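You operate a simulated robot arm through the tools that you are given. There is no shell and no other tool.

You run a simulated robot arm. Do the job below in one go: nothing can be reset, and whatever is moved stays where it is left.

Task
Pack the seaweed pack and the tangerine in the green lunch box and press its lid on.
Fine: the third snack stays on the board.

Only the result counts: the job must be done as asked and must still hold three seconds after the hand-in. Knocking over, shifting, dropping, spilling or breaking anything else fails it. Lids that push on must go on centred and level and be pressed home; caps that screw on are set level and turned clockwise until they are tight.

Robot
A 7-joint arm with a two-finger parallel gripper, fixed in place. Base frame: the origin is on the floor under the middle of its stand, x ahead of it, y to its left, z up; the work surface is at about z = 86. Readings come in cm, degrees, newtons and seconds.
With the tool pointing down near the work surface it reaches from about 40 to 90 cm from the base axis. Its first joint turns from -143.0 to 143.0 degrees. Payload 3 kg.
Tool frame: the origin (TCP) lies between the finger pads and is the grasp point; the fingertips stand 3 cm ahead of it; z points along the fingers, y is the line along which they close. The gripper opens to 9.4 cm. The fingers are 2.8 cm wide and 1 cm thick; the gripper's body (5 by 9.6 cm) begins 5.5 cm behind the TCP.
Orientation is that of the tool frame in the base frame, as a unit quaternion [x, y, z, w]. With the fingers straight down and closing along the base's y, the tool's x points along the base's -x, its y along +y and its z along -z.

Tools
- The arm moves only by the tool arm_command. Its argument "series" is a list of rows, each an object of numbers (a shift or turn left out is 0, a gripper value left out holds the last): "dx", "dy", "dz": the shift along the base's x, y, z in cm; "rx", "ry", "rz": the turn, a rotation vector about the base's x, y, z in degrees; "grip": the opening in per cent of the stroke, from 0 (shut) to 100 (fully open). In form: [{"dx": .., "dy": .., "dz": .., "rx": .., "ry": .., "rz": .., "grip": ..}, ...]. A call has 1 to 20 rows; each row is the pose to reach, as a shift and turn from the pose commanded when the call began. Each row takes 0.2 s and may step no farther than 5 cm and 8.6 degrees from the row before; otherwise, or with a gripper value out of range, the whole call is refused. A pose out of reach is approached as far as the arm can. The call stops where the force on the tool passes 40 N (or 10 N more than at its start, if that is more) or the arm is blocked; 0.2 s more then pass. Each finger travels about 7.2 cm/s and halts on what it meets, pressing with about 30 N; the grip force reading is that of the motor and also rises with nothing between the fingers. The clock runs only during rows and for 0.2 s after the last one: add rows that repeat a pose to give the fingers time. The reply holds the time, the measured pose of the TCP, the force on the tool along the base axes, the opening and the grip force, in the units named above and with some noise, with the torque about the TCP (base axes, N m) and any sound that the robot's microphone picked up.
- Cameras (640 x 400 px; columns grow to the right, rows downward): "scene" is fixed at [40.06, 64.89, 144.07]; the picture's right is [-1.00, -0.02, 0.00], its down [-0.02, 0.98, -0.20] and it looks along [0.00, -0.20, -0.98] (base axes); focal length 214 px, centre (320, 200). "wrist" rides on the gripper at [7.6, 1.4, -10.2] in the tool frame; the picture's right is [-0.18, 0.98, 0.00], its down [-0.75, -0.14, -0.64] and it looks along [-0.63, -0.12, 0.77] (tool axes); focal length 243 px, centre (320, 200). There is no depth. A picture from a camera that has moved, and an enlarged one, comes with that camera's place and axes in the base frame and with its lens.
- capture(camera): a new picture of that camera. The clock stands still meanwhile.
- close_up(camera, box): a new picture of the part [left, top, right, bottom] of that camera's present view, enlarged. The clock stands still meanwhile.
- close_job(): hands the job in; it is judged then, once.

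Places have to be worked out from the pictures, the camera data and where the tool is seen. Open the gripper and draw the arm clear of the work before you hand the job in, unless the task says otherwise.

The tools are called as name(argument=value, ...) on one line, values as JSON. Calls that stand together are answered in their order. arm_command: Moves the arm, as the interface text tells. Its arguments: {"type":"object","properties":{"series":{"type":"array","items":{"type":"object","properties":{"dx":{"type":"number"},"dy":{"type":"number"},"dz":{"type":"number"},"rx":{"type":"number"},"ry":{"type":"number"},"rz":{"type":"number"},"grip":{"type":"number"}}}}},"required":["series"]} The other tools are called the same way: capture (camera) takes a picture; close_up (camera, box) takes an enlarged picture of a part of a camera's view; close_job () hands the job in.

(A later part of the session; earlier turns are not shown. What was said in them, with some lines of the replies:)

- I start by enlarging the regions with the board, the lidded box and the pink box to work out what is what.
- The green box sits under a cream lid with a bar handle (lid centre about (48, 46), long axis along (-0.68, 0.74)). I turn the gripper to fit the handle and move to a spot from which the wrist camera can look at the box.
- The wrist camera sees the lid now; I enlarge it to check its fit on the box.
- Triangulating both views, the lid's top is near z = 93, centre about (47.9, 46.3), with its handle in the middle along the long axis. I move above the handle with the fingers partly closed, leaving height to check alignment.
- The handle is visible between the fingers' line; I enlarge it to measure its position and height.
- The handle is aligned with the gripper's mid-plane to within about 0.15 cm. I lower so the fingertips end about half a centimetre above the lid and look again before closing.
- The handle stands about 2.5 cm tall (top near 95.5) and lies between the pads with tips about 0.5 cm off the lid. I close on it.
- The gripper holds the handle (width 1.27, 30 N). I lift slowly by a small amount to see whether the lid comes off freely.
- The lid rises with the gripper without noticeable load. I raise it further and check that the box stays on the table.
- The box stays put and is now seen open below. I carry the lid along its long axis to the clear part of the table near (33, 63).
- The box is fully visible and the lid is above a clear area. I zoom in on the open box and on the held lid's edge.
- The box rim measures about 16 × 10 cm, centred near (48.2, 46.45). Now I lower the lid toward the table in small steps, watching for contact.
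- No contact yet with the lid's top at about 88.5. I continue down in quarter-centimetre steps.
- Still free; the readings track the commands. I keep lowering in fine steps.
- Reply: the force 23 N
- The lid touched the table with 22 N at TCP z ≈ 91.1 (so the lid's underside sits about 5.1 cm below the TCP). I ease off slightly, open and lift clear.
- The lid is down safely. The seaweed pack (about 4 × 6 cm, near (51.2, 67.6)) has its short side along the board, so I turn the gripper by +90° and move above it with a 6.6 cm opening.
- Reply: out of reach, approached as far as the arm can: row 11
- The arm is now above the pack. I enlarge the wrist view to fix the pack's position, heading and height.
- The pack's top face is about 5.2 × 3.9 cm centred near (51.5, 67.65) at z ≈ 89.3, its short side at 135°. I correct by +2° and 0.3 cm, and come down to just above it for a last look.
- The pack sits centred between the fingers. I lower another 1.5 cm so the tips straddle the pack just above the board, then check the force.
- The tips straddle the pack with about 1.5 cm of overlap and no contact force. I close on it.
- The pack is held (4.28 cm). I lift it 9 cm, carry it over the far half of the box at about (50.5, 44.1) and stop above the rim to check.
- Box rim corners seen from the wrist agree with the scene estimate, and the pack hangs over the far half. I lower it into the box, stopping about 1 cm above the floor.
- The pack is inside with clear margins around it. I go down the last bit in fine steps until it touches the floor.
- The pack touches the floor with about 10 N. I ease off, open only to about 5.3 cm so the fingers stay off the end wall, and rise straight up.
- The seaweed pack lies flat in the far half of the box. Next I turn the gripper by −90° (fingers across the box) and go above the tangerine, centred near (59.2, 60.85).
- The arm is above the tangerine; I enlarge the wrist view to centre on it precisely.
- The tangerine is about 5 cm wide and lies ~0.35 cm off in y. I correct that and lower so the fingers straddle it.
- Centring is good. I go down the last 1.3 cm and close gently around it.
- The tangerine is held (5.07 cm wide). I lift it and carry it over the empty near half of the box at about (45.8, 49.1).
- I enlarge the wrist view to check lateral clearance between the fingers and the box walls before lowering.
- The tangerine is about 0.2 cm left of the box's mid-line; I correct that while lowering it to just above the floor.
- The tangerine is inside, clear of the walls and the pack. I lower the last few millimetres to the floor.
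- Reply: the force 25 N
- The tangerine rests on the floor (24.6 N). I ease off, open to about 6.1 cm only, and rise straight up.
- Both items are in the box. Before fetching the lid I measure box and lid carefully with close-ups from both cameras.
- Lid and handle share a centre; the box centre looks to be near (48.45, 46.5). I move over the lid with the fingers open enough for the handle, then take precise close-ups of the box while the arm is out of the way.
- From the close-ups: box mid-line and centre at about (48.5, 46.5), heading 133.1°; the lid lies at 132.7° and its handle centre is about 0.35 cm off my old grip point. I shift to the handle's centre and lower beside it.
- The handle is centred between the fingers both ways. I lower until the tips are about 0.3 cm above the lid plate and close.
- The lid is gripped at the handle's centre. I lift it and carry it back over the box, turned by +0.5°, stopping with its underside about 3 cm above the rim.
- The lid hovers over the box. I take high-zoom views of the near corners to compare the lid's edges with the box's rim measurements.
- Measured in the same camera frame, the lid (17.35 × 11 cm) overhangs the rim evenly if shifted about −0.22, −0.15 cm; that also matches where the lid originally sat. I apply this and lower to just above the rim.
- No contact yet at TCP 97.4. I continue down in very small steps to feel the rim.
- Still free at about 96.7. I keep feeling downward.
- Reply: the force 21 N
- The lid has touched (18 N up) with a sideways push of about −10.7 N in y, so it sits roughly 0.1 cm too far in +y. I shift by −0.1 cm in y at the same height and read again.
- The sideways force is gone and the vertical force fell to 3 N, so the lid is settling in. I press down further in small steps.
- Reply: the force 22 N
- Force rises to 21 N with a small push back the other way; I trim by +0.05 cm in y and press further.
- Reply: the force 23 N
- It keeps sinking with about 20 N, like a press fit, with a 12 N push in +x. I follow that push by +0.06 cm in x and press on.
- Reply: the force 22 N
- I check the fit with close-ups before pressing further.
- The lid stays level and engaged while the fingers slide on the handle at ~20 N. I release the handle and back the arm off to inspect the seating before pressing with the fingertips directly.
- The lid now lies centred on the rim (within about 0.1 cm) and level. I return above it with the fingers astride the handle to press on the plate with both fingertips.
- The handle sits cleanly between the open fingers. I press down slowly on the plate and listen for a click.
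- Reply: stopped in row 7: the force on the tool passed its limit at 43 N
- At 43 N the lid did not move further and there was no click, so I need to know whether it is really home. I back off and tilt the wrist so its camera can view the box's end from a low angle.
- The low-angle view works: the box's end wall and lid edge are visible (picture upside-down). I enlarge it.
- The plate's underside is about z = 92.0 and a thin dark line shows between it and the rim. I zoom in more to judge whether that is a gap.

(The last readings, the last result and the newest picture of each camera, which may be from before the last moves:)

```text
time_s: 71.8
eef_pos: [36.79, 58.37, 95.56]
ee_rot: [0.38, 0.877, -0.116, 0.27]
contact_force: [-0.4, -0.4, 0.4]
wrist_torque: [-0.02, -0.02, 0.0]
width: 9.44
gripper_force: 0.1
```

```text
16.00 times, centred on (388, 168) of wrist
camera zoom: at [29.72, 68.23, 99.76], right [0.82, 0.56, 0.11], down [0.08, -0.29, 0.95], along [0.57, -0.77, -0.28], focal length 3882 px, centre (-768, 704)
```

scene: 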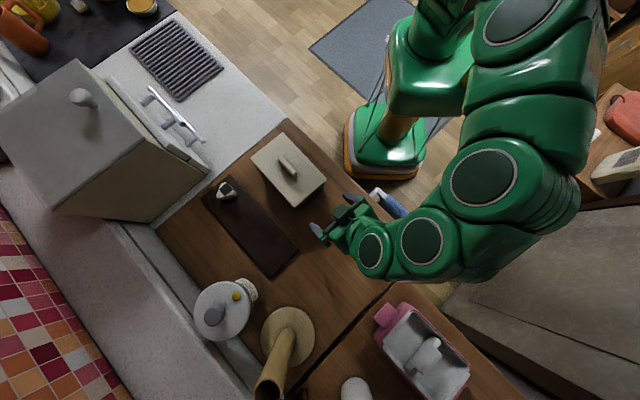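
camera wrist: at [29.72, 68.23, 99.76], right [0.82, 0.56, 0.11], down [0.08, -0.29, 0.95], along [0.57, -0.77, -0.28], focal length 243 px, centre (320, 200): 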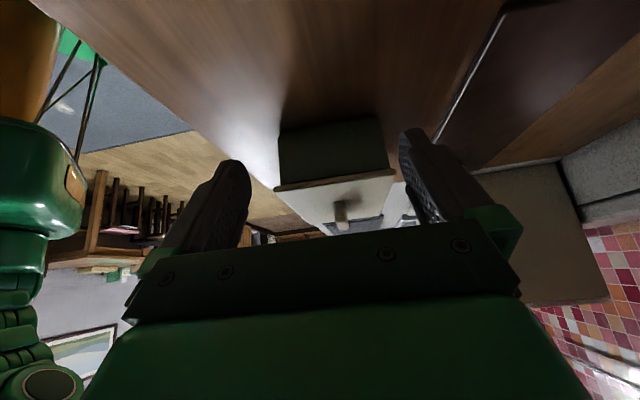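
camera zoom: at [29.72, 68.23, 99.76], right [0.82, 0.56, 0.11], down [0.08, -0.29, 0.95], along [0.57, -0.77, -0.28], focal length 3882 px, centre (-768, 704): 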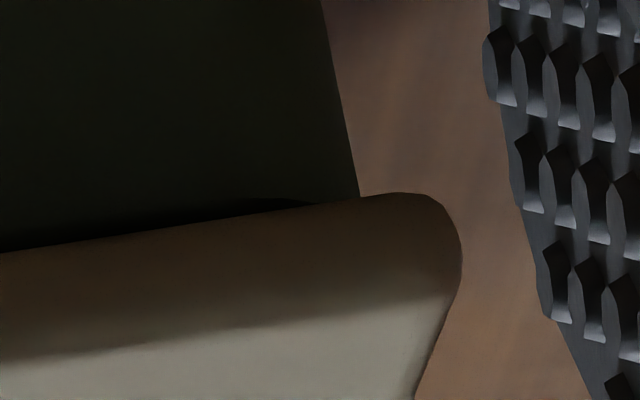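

The dark line fades softly like a contact shadow, so the lid is at or very near home; to be sure I press harder. I return upright above the handle with closed fingers to push on its centre.

arm_command(series=[{"dz": 3}, {"dz": 6, "rx": 6.2, "ry": 5.8}, {"dz": 9, "rx": 12.4, "ry": 11.6}, {"dx": 1, "dy": -1, "dz": 9.5, "rx": 18.6, "ry": 17.4, "grip": 0}, {"dx": 4, "dy": -4.2, "dz": 9.5, "rx": 24.8, "ry": 23.3, "grip": 0}, {"dx": 7, "dy": -7.4, "dz": 9.5, "rx": 24.8, "ry": 23.3}, {"dx": 9.5, "dy": -10, "dz": 9.5, "rx": 24.8, "ry": 23.3}, {"dx": 11.5, "dy": -12.03, "dz": 9.5, "rx": 24.8, "ry": 23.3}, {"dx": 11.5, "dy": -12.03, "dz": 7, "rx": 24.8, "ry": 23.3}, {"dx": 11.5, "dy": -12.03, "dz": 4, "rx": 24.8, "ry": 23.3}, {"dx": 11.5, "dy": -12.03, "dz": 4, "rx": 24.8, "ry": 23.3}])

close_up(camera="wrist", box=[160, 40, 460, 240])

```text
time_s: 74.2
eef_pos: [48.76, 46.28, 99.19]
ee_rot: [0.398, 0.917, 0.001, 0.0]
contact_force: [-0.6, 0.6, 0.7]
wrist_torque: [-0.01, 0.0, -0.01]
width: 0.0
gripper_force: 29.8
```

```text
2.00 times, centred on (310, 140) of wrist
camera zoom: at [44.71, 52.9, 109.44], right [0.84, 0.54, 0.0], down [0.41, -0.65, 0.64], along [0.35, -0.54, -0.77], focal length 485 px, centre (340, 320)
```

zoom: 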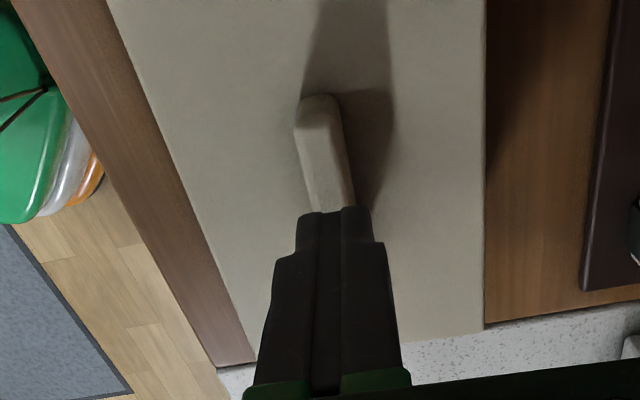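

I take another reading with the arm at rest to average out noise in the position.

arm_command(series=[{"dz": 0}])

arm_command(series=[{"dz": 0}])

arm_command(series=[{"dz": 0}])

```text
time_s: 74.6
eef_pos: [48.71, 46.28, 99.22]
ee_rot: [0.398, 0.918, 0.0, 0.0]
contact_force: [0.0, 0.4, 0.0]
wrist_torque: [0.01, 0.01, 0.03]
width: 0.01
gripper_force: 29.6
```

```text
time_s: 75.0
eef_pos: [48.6, 46.22, 99.33]
ee_rot: [0.397, 0.918, 0.002, 0.0]
contact_force: [-0.5, -0.2, -0.3]
wrist_torque: [0.0, 0.01, -0.03]
width: 0.01
gripper_force: 30.2
```

```text
time_s: 75.4
eef_pos: [48.78, 46.29, 99.22]
ee_rot: [0.398, 0.918, 0.002, 0.0]
contact_force: [0.2, 0.0, 0.1]
wrist_torque: [0.01, 0.0, 0.01]
width: 0.0
gripper_force: 29.3
```

The arm sits about 0.3 cm too far in +x; I correct that and press slowly on the handle's top.

arm_command(series=[{"dx": -0.3, "dy": 0.05}, {"dx": -0.3, "dy": 0.05, "dz": -0.3}, {"dx": -0.3, "dy": 0.05, "dz": -0.6}, {"dx": -0.3, "dy": 0.05, "dz": -0.8}, {"dx": -0.3, "dy": 0.05, "dz": -0.9}, {"dx": -0.3, "dy": 0.05, "dz": -1.0}, {"dx": -0.3, "dy": 0.05, "dz": -1.0}])

```text
time_s: 77.0
eef_pos: [48.07, 46.28, 98.59]
ee_rot: [0.398, 0.917, 0.001, 0.001]
contact_force: [-0.2, 0.0, 0.3]
wrist_torque: [0.01, 0.0, -0.01]
width: 0.0
gripper_force: 29.7
```

arm_command(series=[{"dz": -0.1}, {"dz": -0.2}, {"dz": -0.3}, {"dz": -0.4}, {"dz": -0.4}])

```text
time_s: 78.2
eef_pos: [48.26, 46.43, 98.1]
ee_rot: [0.399, 0.917, 0.001, 0.001]
contact_force: [0.4, 0.7, 0.5]
wrist_torque: [0.0, -0.01, 0.02]
width: 0.0
gripper_force: 29.9
```

arm_command(series=[{"dz": -0.08}, {"dz": -0.16}, {"dz": -0.24}, {"dz": -0.24}])

```text
time_s: 79.2
eef_pos: [48.12, 46.46, 97.99]
ee_rot: [0.398, 0.917, 0.002, 0.001]
contact_force: [2.6, -7.6, 27.7]
wrist_torque: [-0.24, -0.08, 0.01]
width: 0.01
gripper_force: 30.3
```

The fingertips press the handle with 28 N at TCP z ≈ 98.0. I increase the force step by step.

arm_command(series=[{"dz": -0.04}, {"dz": -0.04}])

```text
time_s: 79.8
eef_pos: [48.19, 46.42, 97.98]
ee_rot: [0.398, 0.917, 0.002, 0.001]
contact_force: [-2.6, -5.8, 16.5]
wrist_torque: [-0.15, 0.07, 0.02]
width: 0.0
gripper_force: 30.2
stopped in row 2: the force on the tool passed its limit at 41 N (the readings are from after the stop); the commanded pose is now the measured one
```

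arm_command(series=[{"dz": -0.03}, {"dz": -0.06}])

```text
time_s: 80.4
eef_pos: [48.19, 46.53, 97.99]
ee_rot: [0.398, 0.917, 0.002, 0.001]
contact_force: [-5.4, -8.6, 27.4]
wrist_torque: [-0.26, 0.16, -0.01]
width: 0.04
gripper_force: 30.2
```

arm_command(series=[{"dz": -0.025}])

```text
time_s: 80.8
eef_pos: [48.14, 46.44, 98.01]
ee_rot: [0.398, 0.917, 0.002, 0.001]
contact_force: [-4.4, -5.9, 18.3]
wrist_torque: [-0.18, 0.13, 0.0]
width: 0.03
gripper_force: 30.4
stopped in row 1: the force on the tool passed its limit at 42 N (the readings are from after the stop); the commanded pose is now the measured one
```

Two presses above 40 N moved nothing, which suggests a hard stop. To confirm, I look at the lid's seam almost horizontally: I retreat, tilt the wrist by 45° and lower the camera.

arm_command(series=[{"dz": 3}, {"dz": 6}, {"dx": -2, "dy": 2, "dz": 8, "grip": 60}, {"dx": -5, "dy": 5.2, "dz": 8, "rx": -5.5, "ry": -5.1, "grip": 100}, {"dx": -8, "dy": 8.4, "dz": 8, "rx": -11, "ry": -10.3}, {"dx": -11.5, "dy": 12.0, "dz": 8, "rx": -16.4, "ry": -15.4}, {"dx": -11.5, "dy": 12.0, "dz": 6, "rx": -21.9, "ry": -20.5}, {"dx": -11.5, "dy": 12.0, "dz": 4, "rx": -27.3, "ry": -25.7}, {"dx": -11.5, "dy": 12.0, "dz": 1.5, "rx": -32.8, "ry": -30.8}, {"dx": -11.5, "dy": 12.0, "dz": -1.5, "rx": -32.8, "ry": -30.8}, {"dx": -11.5, "dy": 12.0, "dz": -4, "rx": -32.8, "ry": -30.8}, {"dx": -11.5, "dy": 12.0, "dz": -6, "rx": -32.8, "ry": -30.8}, {"dx": -11.5, "dy": 12.0, "dz": -6, "rx": -32.8, "ry": -30.8}])

capture(camera="wrist")

```text
refused: row 6 steps farther than a row can; nothing moved
```

```text
taken
camera wrist: at [44.14, 53.13, 108.21], right [0.84, 0.54, 0.01], down [0.41, -0.65, 0.64], along [0.35, -0.54, -0.77], focal length 243 px, centre (320, 200)
```

wrist: 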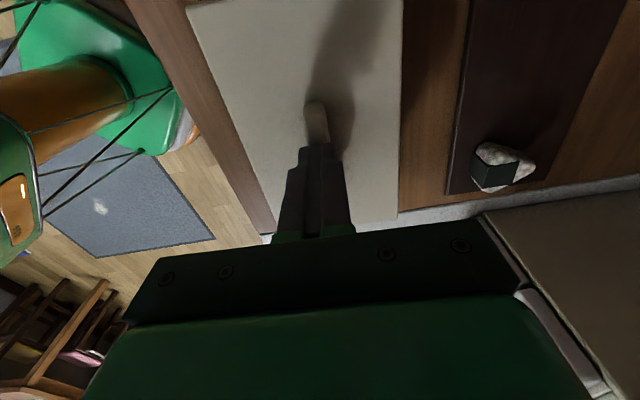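

One row stepped just over 5 cm; I resend the retreat with smaller steps.

arm_command(series=[{"dz": 3}, {"dz": 6}, {"dx": -2.5, "dy": 2.6, "dz": 8, "grip": 60}, {"dx": -5.5, "dy": 5.7, "dz": 8, "rx": -5.5, "ry": -5.1, "grip": 100}, {"dx": -8.5, "dy": 8.8, "dz": 8, "rx": -11, "ry": -10.3}, {"dx": -11.5, "dy": 12.0, "dz": 8, "rx": -16.4, "ry": -15.4}, {"dx": -11.5, "dy": 12.0, "dz": 6, "rx": -21.9, "ry": -20.5}, {"dx": -11.5, "dy": 12.0, "dz": 4, "rx": -27.3, "ry": -25.7}, {"dx": -11.5, "dy": 12.0, "dz": 1.5, "rx": -32.8, "ry": -30.8}, {"dx": -11.5, "dy": 12.0, "dz": -1.5, "rx": -32.8, "ry": -30.8}, {"dx": -11.5, "dy": 12.0, "dz": -4, "rx": -32.8, "ry": -30.8}, {"dx": -11.5, "dy": 12.0, "dz": -6, "rx": -32.8, "ry": -30.8}, {"dx": -11.5, "dy": 12.0, "dz": -6, "rx": -32.8, "ry": -30.8}])

capture(camera="wrist")

```text
time_s: 83.6
eef_pos: [36.51, 58.6, 91.76]
ee_rot: [0.367, 0.848, -0.149, 0.352]
contact_force: [0.1, -0.5, 0.1]
wrist_torque: [0.0, 0.02, -0.02]
width: 9.41
gripper_force: 0.1
```

```text
taken
camera wrist: at [29.09, 68.82, 93.67], right [0.8, 0.58, 0.14], down [-0.05, -0.16, 0.99], along [0.59, -0.8, -0.1], focal length 243 px, centre (320, 200)
```

wrist: 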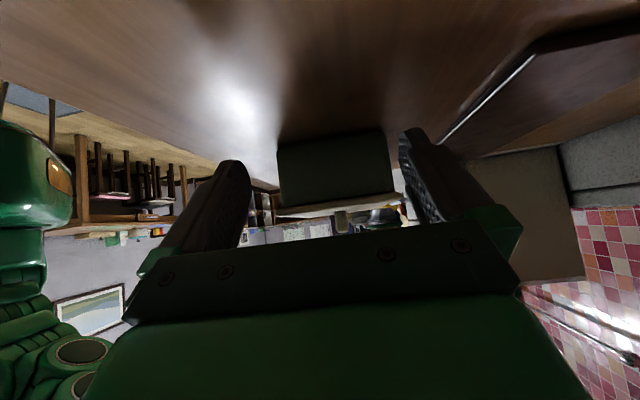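

Now I zoom onto the seam between lid and box from this nearly horizontal view.

close_up(camera="wrist", box=[260, 110, 410, 240])

close_up(camera="wrist", box=[268, 192, 308, 222])

close_up(camera="wrist", box=[366, 180, 406, 210])

```text
3.08 times, centred on (335, 175) of wrist
camera zoom: at [29.09, 68.82, 93.67], right [0.8, 0.58, 0.14], down [-0.05, -0.16, 0.99], along [0.59, -0.8, -0.1], focal length 746 px, centre (274, 277)
```

zoom: 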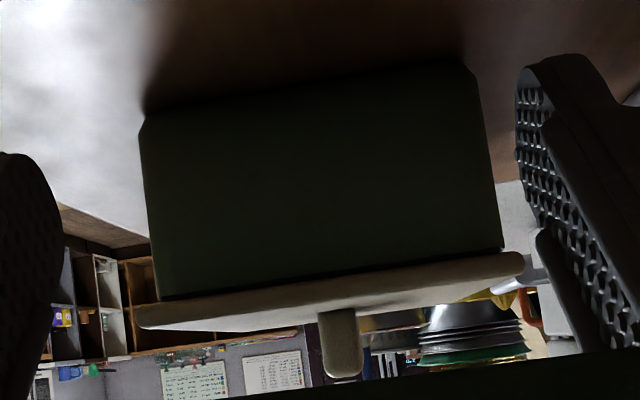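

```text
13.33 times, centred on (288, 207) of wrist
camera zoom: at [29.09, 68.82, 93.67], right [0.8, 0.58, 0.14], down [-0.05, -0.16, 0.99], along [0.59, -0.8, -0.1], focal length 3235 px, centre (747, 107)
```

zoom: 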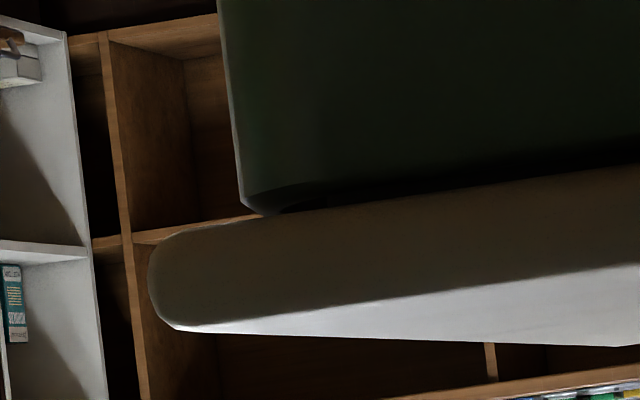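

```text
13.33 times, centred on (386, 195) of wrist
camera zoom: at [29.09, 68.82, 93.67], right [0.8, 0.58, 0.14], down [-0.05, -0.16, 0.99], along [0.59, -0.8, -0.1], focal length 3235 px, centre (-560, 267)
```

zoom: 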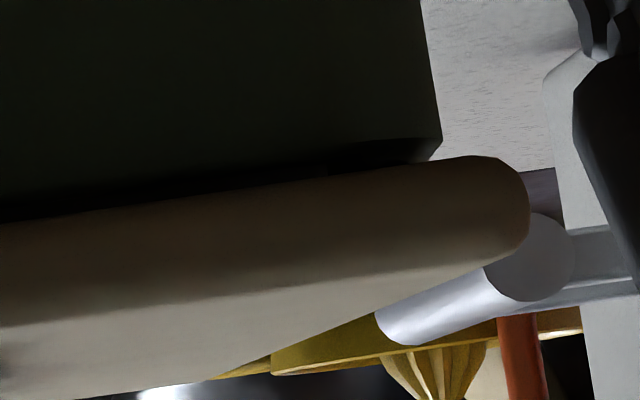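

Seen almost edge-on, the plate rests on the rim's rounded edge all along with no see-through gap, and its edge is parallel to the rim. To be thorough I press lightly on the plate near each end as well, starting with the near end.

arm_command(series=[{"dz": 3}, {"dz": 6, "rx": 5.5, "ry": 5.1}, {"dz": 9, "rx": 11, "ry": 10.3, "grip": 0}, {"dz": 10, "rx": 16.4, "ry": 15.4}, {"dz": 10, "rx": 21.9, "ry": 20.5}, {"dz": 10, "rx": 27.3, "ry": 25.7}, {"dz": 10, "rx": 32.8, "ry": 30.8}, {"dx": 2.7, "dy": -2.7, "dz": 10, "rx": 32.8, "ry": 30.8}, {"dx": 5.4, "dy": -5.5, "dz": 9, "rx": 32.8, "ry": 30.8}, {"dx": 8, "dy": -8.2, "dz": 7, "rx": 32.8, "ry": 30.8}, {"dx": 8, "dy": -8.2, "dz": 5.5, "rx": 32.8, "ry": 30.8}, {"dx": 8, "dy": -8.2, "dz": 5.5, "rx": 32.8, "ry": 30.8}])

close_up(camera="wrist", box=[160, 40, 460, 240])

close_up(camera="scene", box=[240, 120, 340, 215])

```text
time_s: 86.2
eef_pos: [44.4, 50.11, 97.29]
ee_rot: [0.398, 0.917, 0.003, 0.001]
contact_force: [0.0, 0.3, 0.6]
wrist_torque: [0.03, 0.02, -0.02]
width: 0.0
gripper_force: 29.3
```

```text
2.00 times, centred on (310, 140) of wrist
camera zoom: at [40.43, 56.84, 107.6], right [0.84, 0.54, 0.01], down [0.41, -0.65, 0.64], along [0.35, -0.54, -0.77], focal length 485 px, centre (340, 320)
```

zoom: 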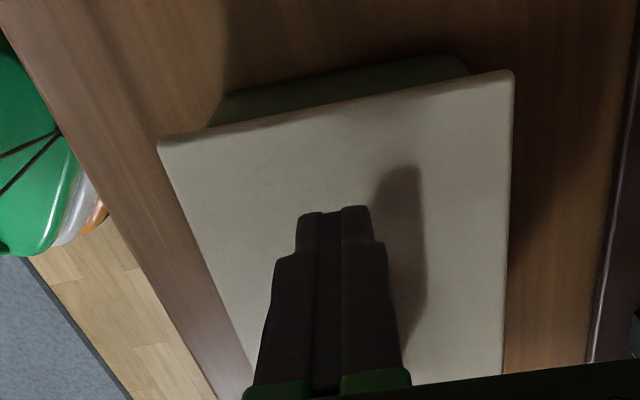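

```text
4.21 times, centred on (290, 168) of scene
camera zoom: at [40.06, 64.89, 144.07], right [-1.0, -0.02, 0.0], down [-0.02, 0.98, -0.2], along [0.0, -0.2, -0.98], focal length 903 px, centre (446, 337)
```

zoom: 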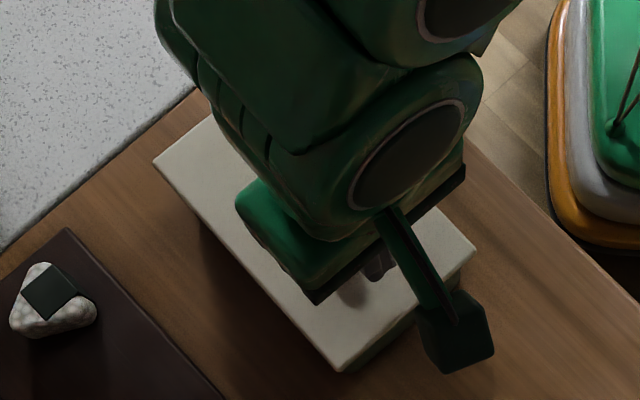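

The closed tips are over the near end of the plate. I press gently here.

arm_command(series=[{"dz": -0.5}, {"dz": -1.0}, {"dz": -1.3}, {"dz": -1.4}, {"dz": -1.5}, {"dz": -1.6}, {"dz": -1.6}])

```text
time_s: 87.8
eef_pos: [44.73, 50.43, 95.95]
ee_rot: [0.398, 0.917, 0.003, 0.001]
contact_force: [-0.1, 0.8, 0.4]
wrist_torque: [0.0, -0.01, -0.01]
width: 0.01
gripper_force: 29.4
```

arm_command(series=[{"dz": -0.08}, {"dz": -0.16}, {"dz": -0.24}, {"dz": -0.32}, {"dz": -0.4}])

```text
time_s: 89.0
eef_pos: [44.79, 50.38, 95.6]
ee_rot: [0.398, 0.917, 0.004, 0.002]
contact_force: [-3.8, -3.8, 24.0]
wrist_torque: [-0.08, 0.11, -0.04]
width: 0.03
gripper_force: 30.3
```

arm_command(series=[{"dz": -0.04}, {"dz": -0.04}])

```text
time_s: 89.6
eef_pos: [44.82, 50.39, 95.61]
ee_rot: [0.397, 0.918, 0.004, 0.003]
contact_force: [-4.0, -3.6, 9.1]
wrist_torque: [-0.12, 0.1, -0.02]
width: 0.02
gripper_force: 30.0
stopped in row 2: the force on the tool passed its limit at 41 N (the readings are from after the stop); the commanded pose is now the measured one
```

The near end is a hard stop at 41 N (plate top ≈ 92.6). I hop over the handle to the far end and press there the same way.

arm_command(series=[{"dz": 2}, {"dz": 4.5}, {"dx": 2.5, "dy": -2.7, "dz": 4.5}, {"dx": 5, "dy": -5.35, "dz": 4.5}, {"dx": 7.5, "dy": -8.0, "dz": 4.5}, {"dx": 7.5, "dy": -8.0, "dz": 2.5}, {"dx": 7.5, "dy": -8.0, "dz": 1}, {"dx": 7.5, "dy": -8.0, "dz": 0.5}, {"dx": 7.5, "dy": -8.0, "dz": 0.5}])

close_up(camera="wrist", box=[160, 40, 460, 240])

```text
time_s: 91.6
eef_pos: [52.28, 42.36, 96.12]
ee_rot: [0.398, 0.917, 0.006, 0.002]
contact_force: [0.6, -0.3, -0.2]
wrist_torque: [-0.01, -0.01, 0.05]
width: 0.0
gripper_force: 29.9
```

```text
2.00 times, centred on (310, 140) of wrist
camera zoom: at [48.22, 48.92, 106.33], right [0.84, 0.54, 0.01], down [0.41, -0.65, 0.64], along [0.35, -0.54, -0.77], focal length 485 px, centre (340, 320)
```

zoom: 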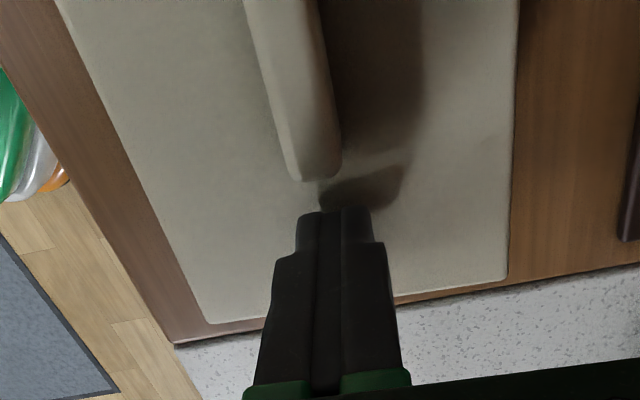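

arm_command(series=[{"dz": -0.1}, {"dz": -0.2}, {"dz": -0.3}, {"dz": -0.36}, {"dz": -0.42}, {"dz": -0.48}])

```text
time_s: 93.0
eef_pos: [52.33, 42.33, 95.57]
ee_rot: [0.398, 0.918, 0.006, 0.002]
contact_force: [-4.0, 4.1, 19.5]
wrist_torque: [0.1, 0.12, -0.04]
width: 0.0
gripper_force: 30.0
```

Contact at the same height (95.57) as the near end, so the lid is level. One slightly firmer push here, then I withdraw.

arm_command(series=[{"dz": -0.04}, {"dz": -0.07}])

```text
time_s: 93.8
eef_pos: [52.35, 42.59, 95.55]
ee_rot: [0.397, 0.918, 0.006, 0.003]
contact_force: [-1.0, -2.4, 10.1]
wrist_torque: [-0.09, 0.09, 0.01]
width: 0.01
gripper_force: 30.1
stopped in row 2: the force on the tool passed its limit at 41 N (the readings are from after the stop); the commanded pose is now the measured one
```

Both ends and the middle are at a hard stop, so the lid is pressed home. I withdraw the arm upward and back, opening the gripper, and take final pictures.

arm_command(series=[{"dz": 2}, {"dz": 5}, {"dz": 9}, {"dz": 13, "grip": 100}, {"dx": -3, "dy": 2, "dz": 16, "grip": 100}, {"dx": -7, "dy": 3.5, "dz": 17}, {"dx": -11, "dy": 5, "dz": 17}, {"dx": -15, "dy": 6.5, "dz": 17}, {"dx": -19, "dy": 8, "dz": 17}, {"dx": -23, "dy": 9.5, "dz": 17}, {"dx": -25, "dy": 10, "dz": 17}, {"dx": -25, "dy": 10, "dz": 17}])

capture(camera="scene")

close_up(camera="scene", box=[180, 110, 340, 290])

close_up(camera="scene", box=[240, 120, 340, 215])

```text
time_s: 96.4
eef_pos: [27.26, 52.33, 112.37]
ee_rot: [0.396, 0.918, 0.005, 0.001]
contact_force: [-0.4, 0.6, 0.2]
wrist_torque: [-0.01, 0.01, 0.01]
width: 9.4
gripper_force: 0.1
```

```text
taken
```

scene: 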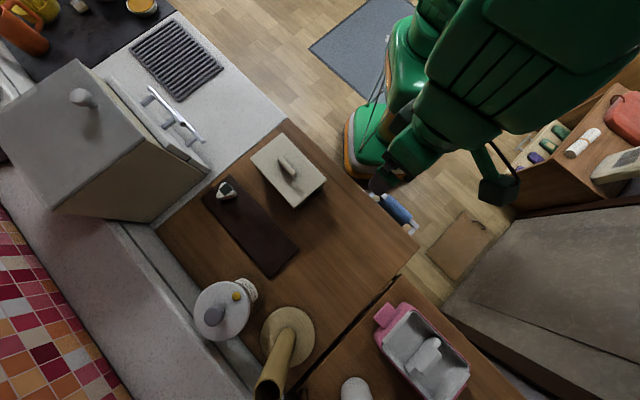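

```text
2.22 times, centred on (260, 200) of scene
camera zoom: at [40.06, 64.89, 144.07], right [-1.0, -0.02, 0.0], down [-0.02, 0.98, -0.2], along [0.0, -0.2, -0.98], focal length 477 px, centre (453, 200)
```

zoom: 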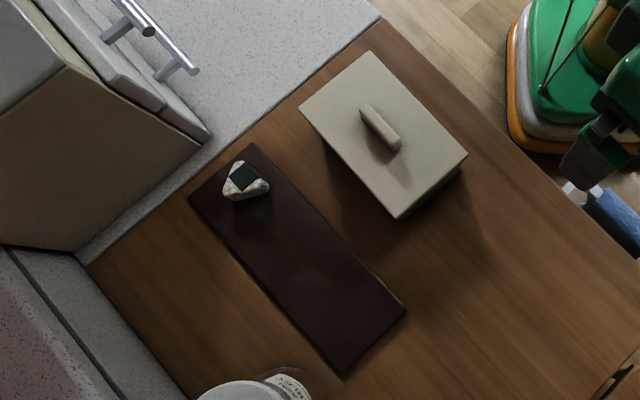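

```text
4.21 times, centred on (290, 168) of scene
camera zoom: at [40.06, 64.89, 144.07], right [-1.0, -0.02, 0.0], down [-0.02, 0.98, -0.2], along [0.0, -0.2, -0.98], focal length 903 px, centre (446, 337)
```

zoom: 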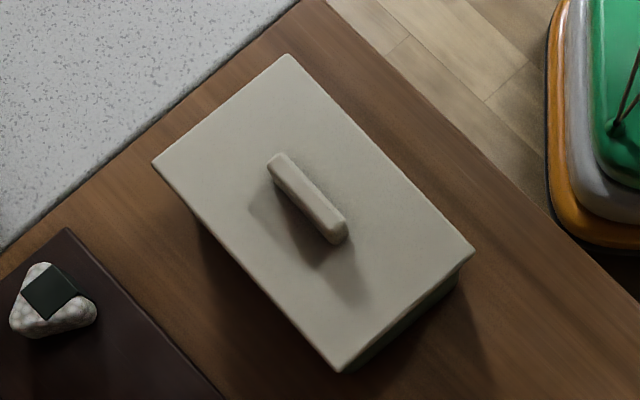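

Everything else is undisturbed. I do one last high-zoom check that the lid is still centred on the box.

close_up(camera="scene", box=[285, 165, 330, 210])

close_up(camera="wrist", box=[260, 60, 420, 240])

```text
8.89 times, centred on (308, 188) of scene
camera zoom: at [40.06, 64.89, 144.07], right [-1.0, -0.02, 0.0], down [-0.02, 0.98, -0.2], along [0.0, -0.2, -0.98], focal length 1906 px, centre (431, 311)
```

zoom: 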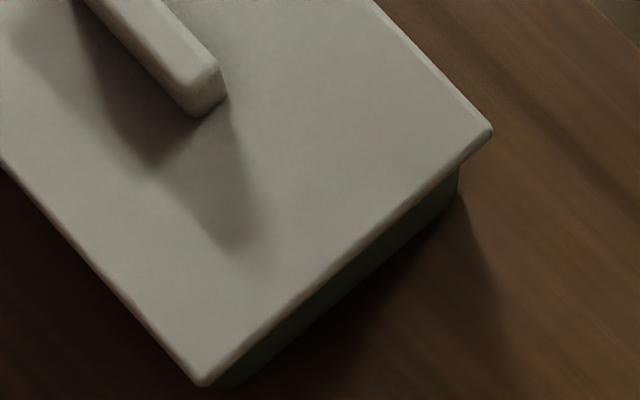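

```text
2.22 times, centred on (340, 150) of wrist
camera zoom: at [23.15, 58.84, 122.65], right [0.84, 0.54, 0.01], down [0.41, -0.65, 0.64], along [0.35, -0.53, -0.77], focal length 539 px, centre (276, 311)
```

zoom: 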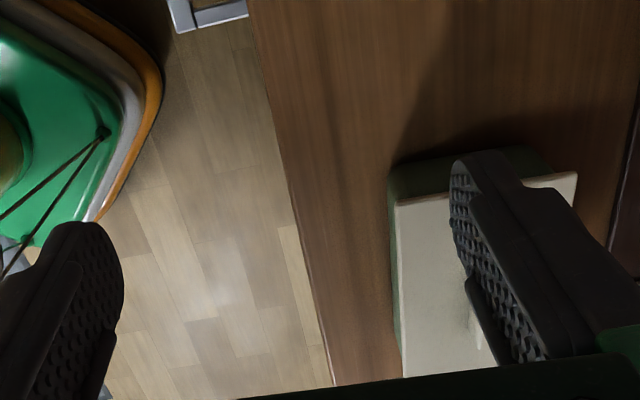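

The lid and box moved together by about 0.1 cm at most and the lid is still centred and level; the onigiri is on the board and the gripper is open and clear. I hand the job in.

close_job()

```text
The job is handed in.
```

The seaweed pack and the tangerine are in the green lunch box, and its lid is pressed on. The onigiri is still on the board.

- **Lid fit:** I pressed the lid at the middle and near both ends. Each spot held firm at about 41–43 N. Near the two ends the lid's top was at the same height, so it is level. I heard no click. Seen almost edge-on at the end facing the camera, there was no visible gap between lid and rim; I did not view the other sides that way.
- **Box position:** the box and lid together shifted about 0.1–0.15 cm on the table during the pressing. The lid stayed centred on the box.
- **Everything else:** nothing else looked moved in the final picture, and the gripper is open and the arm is clear of the work.
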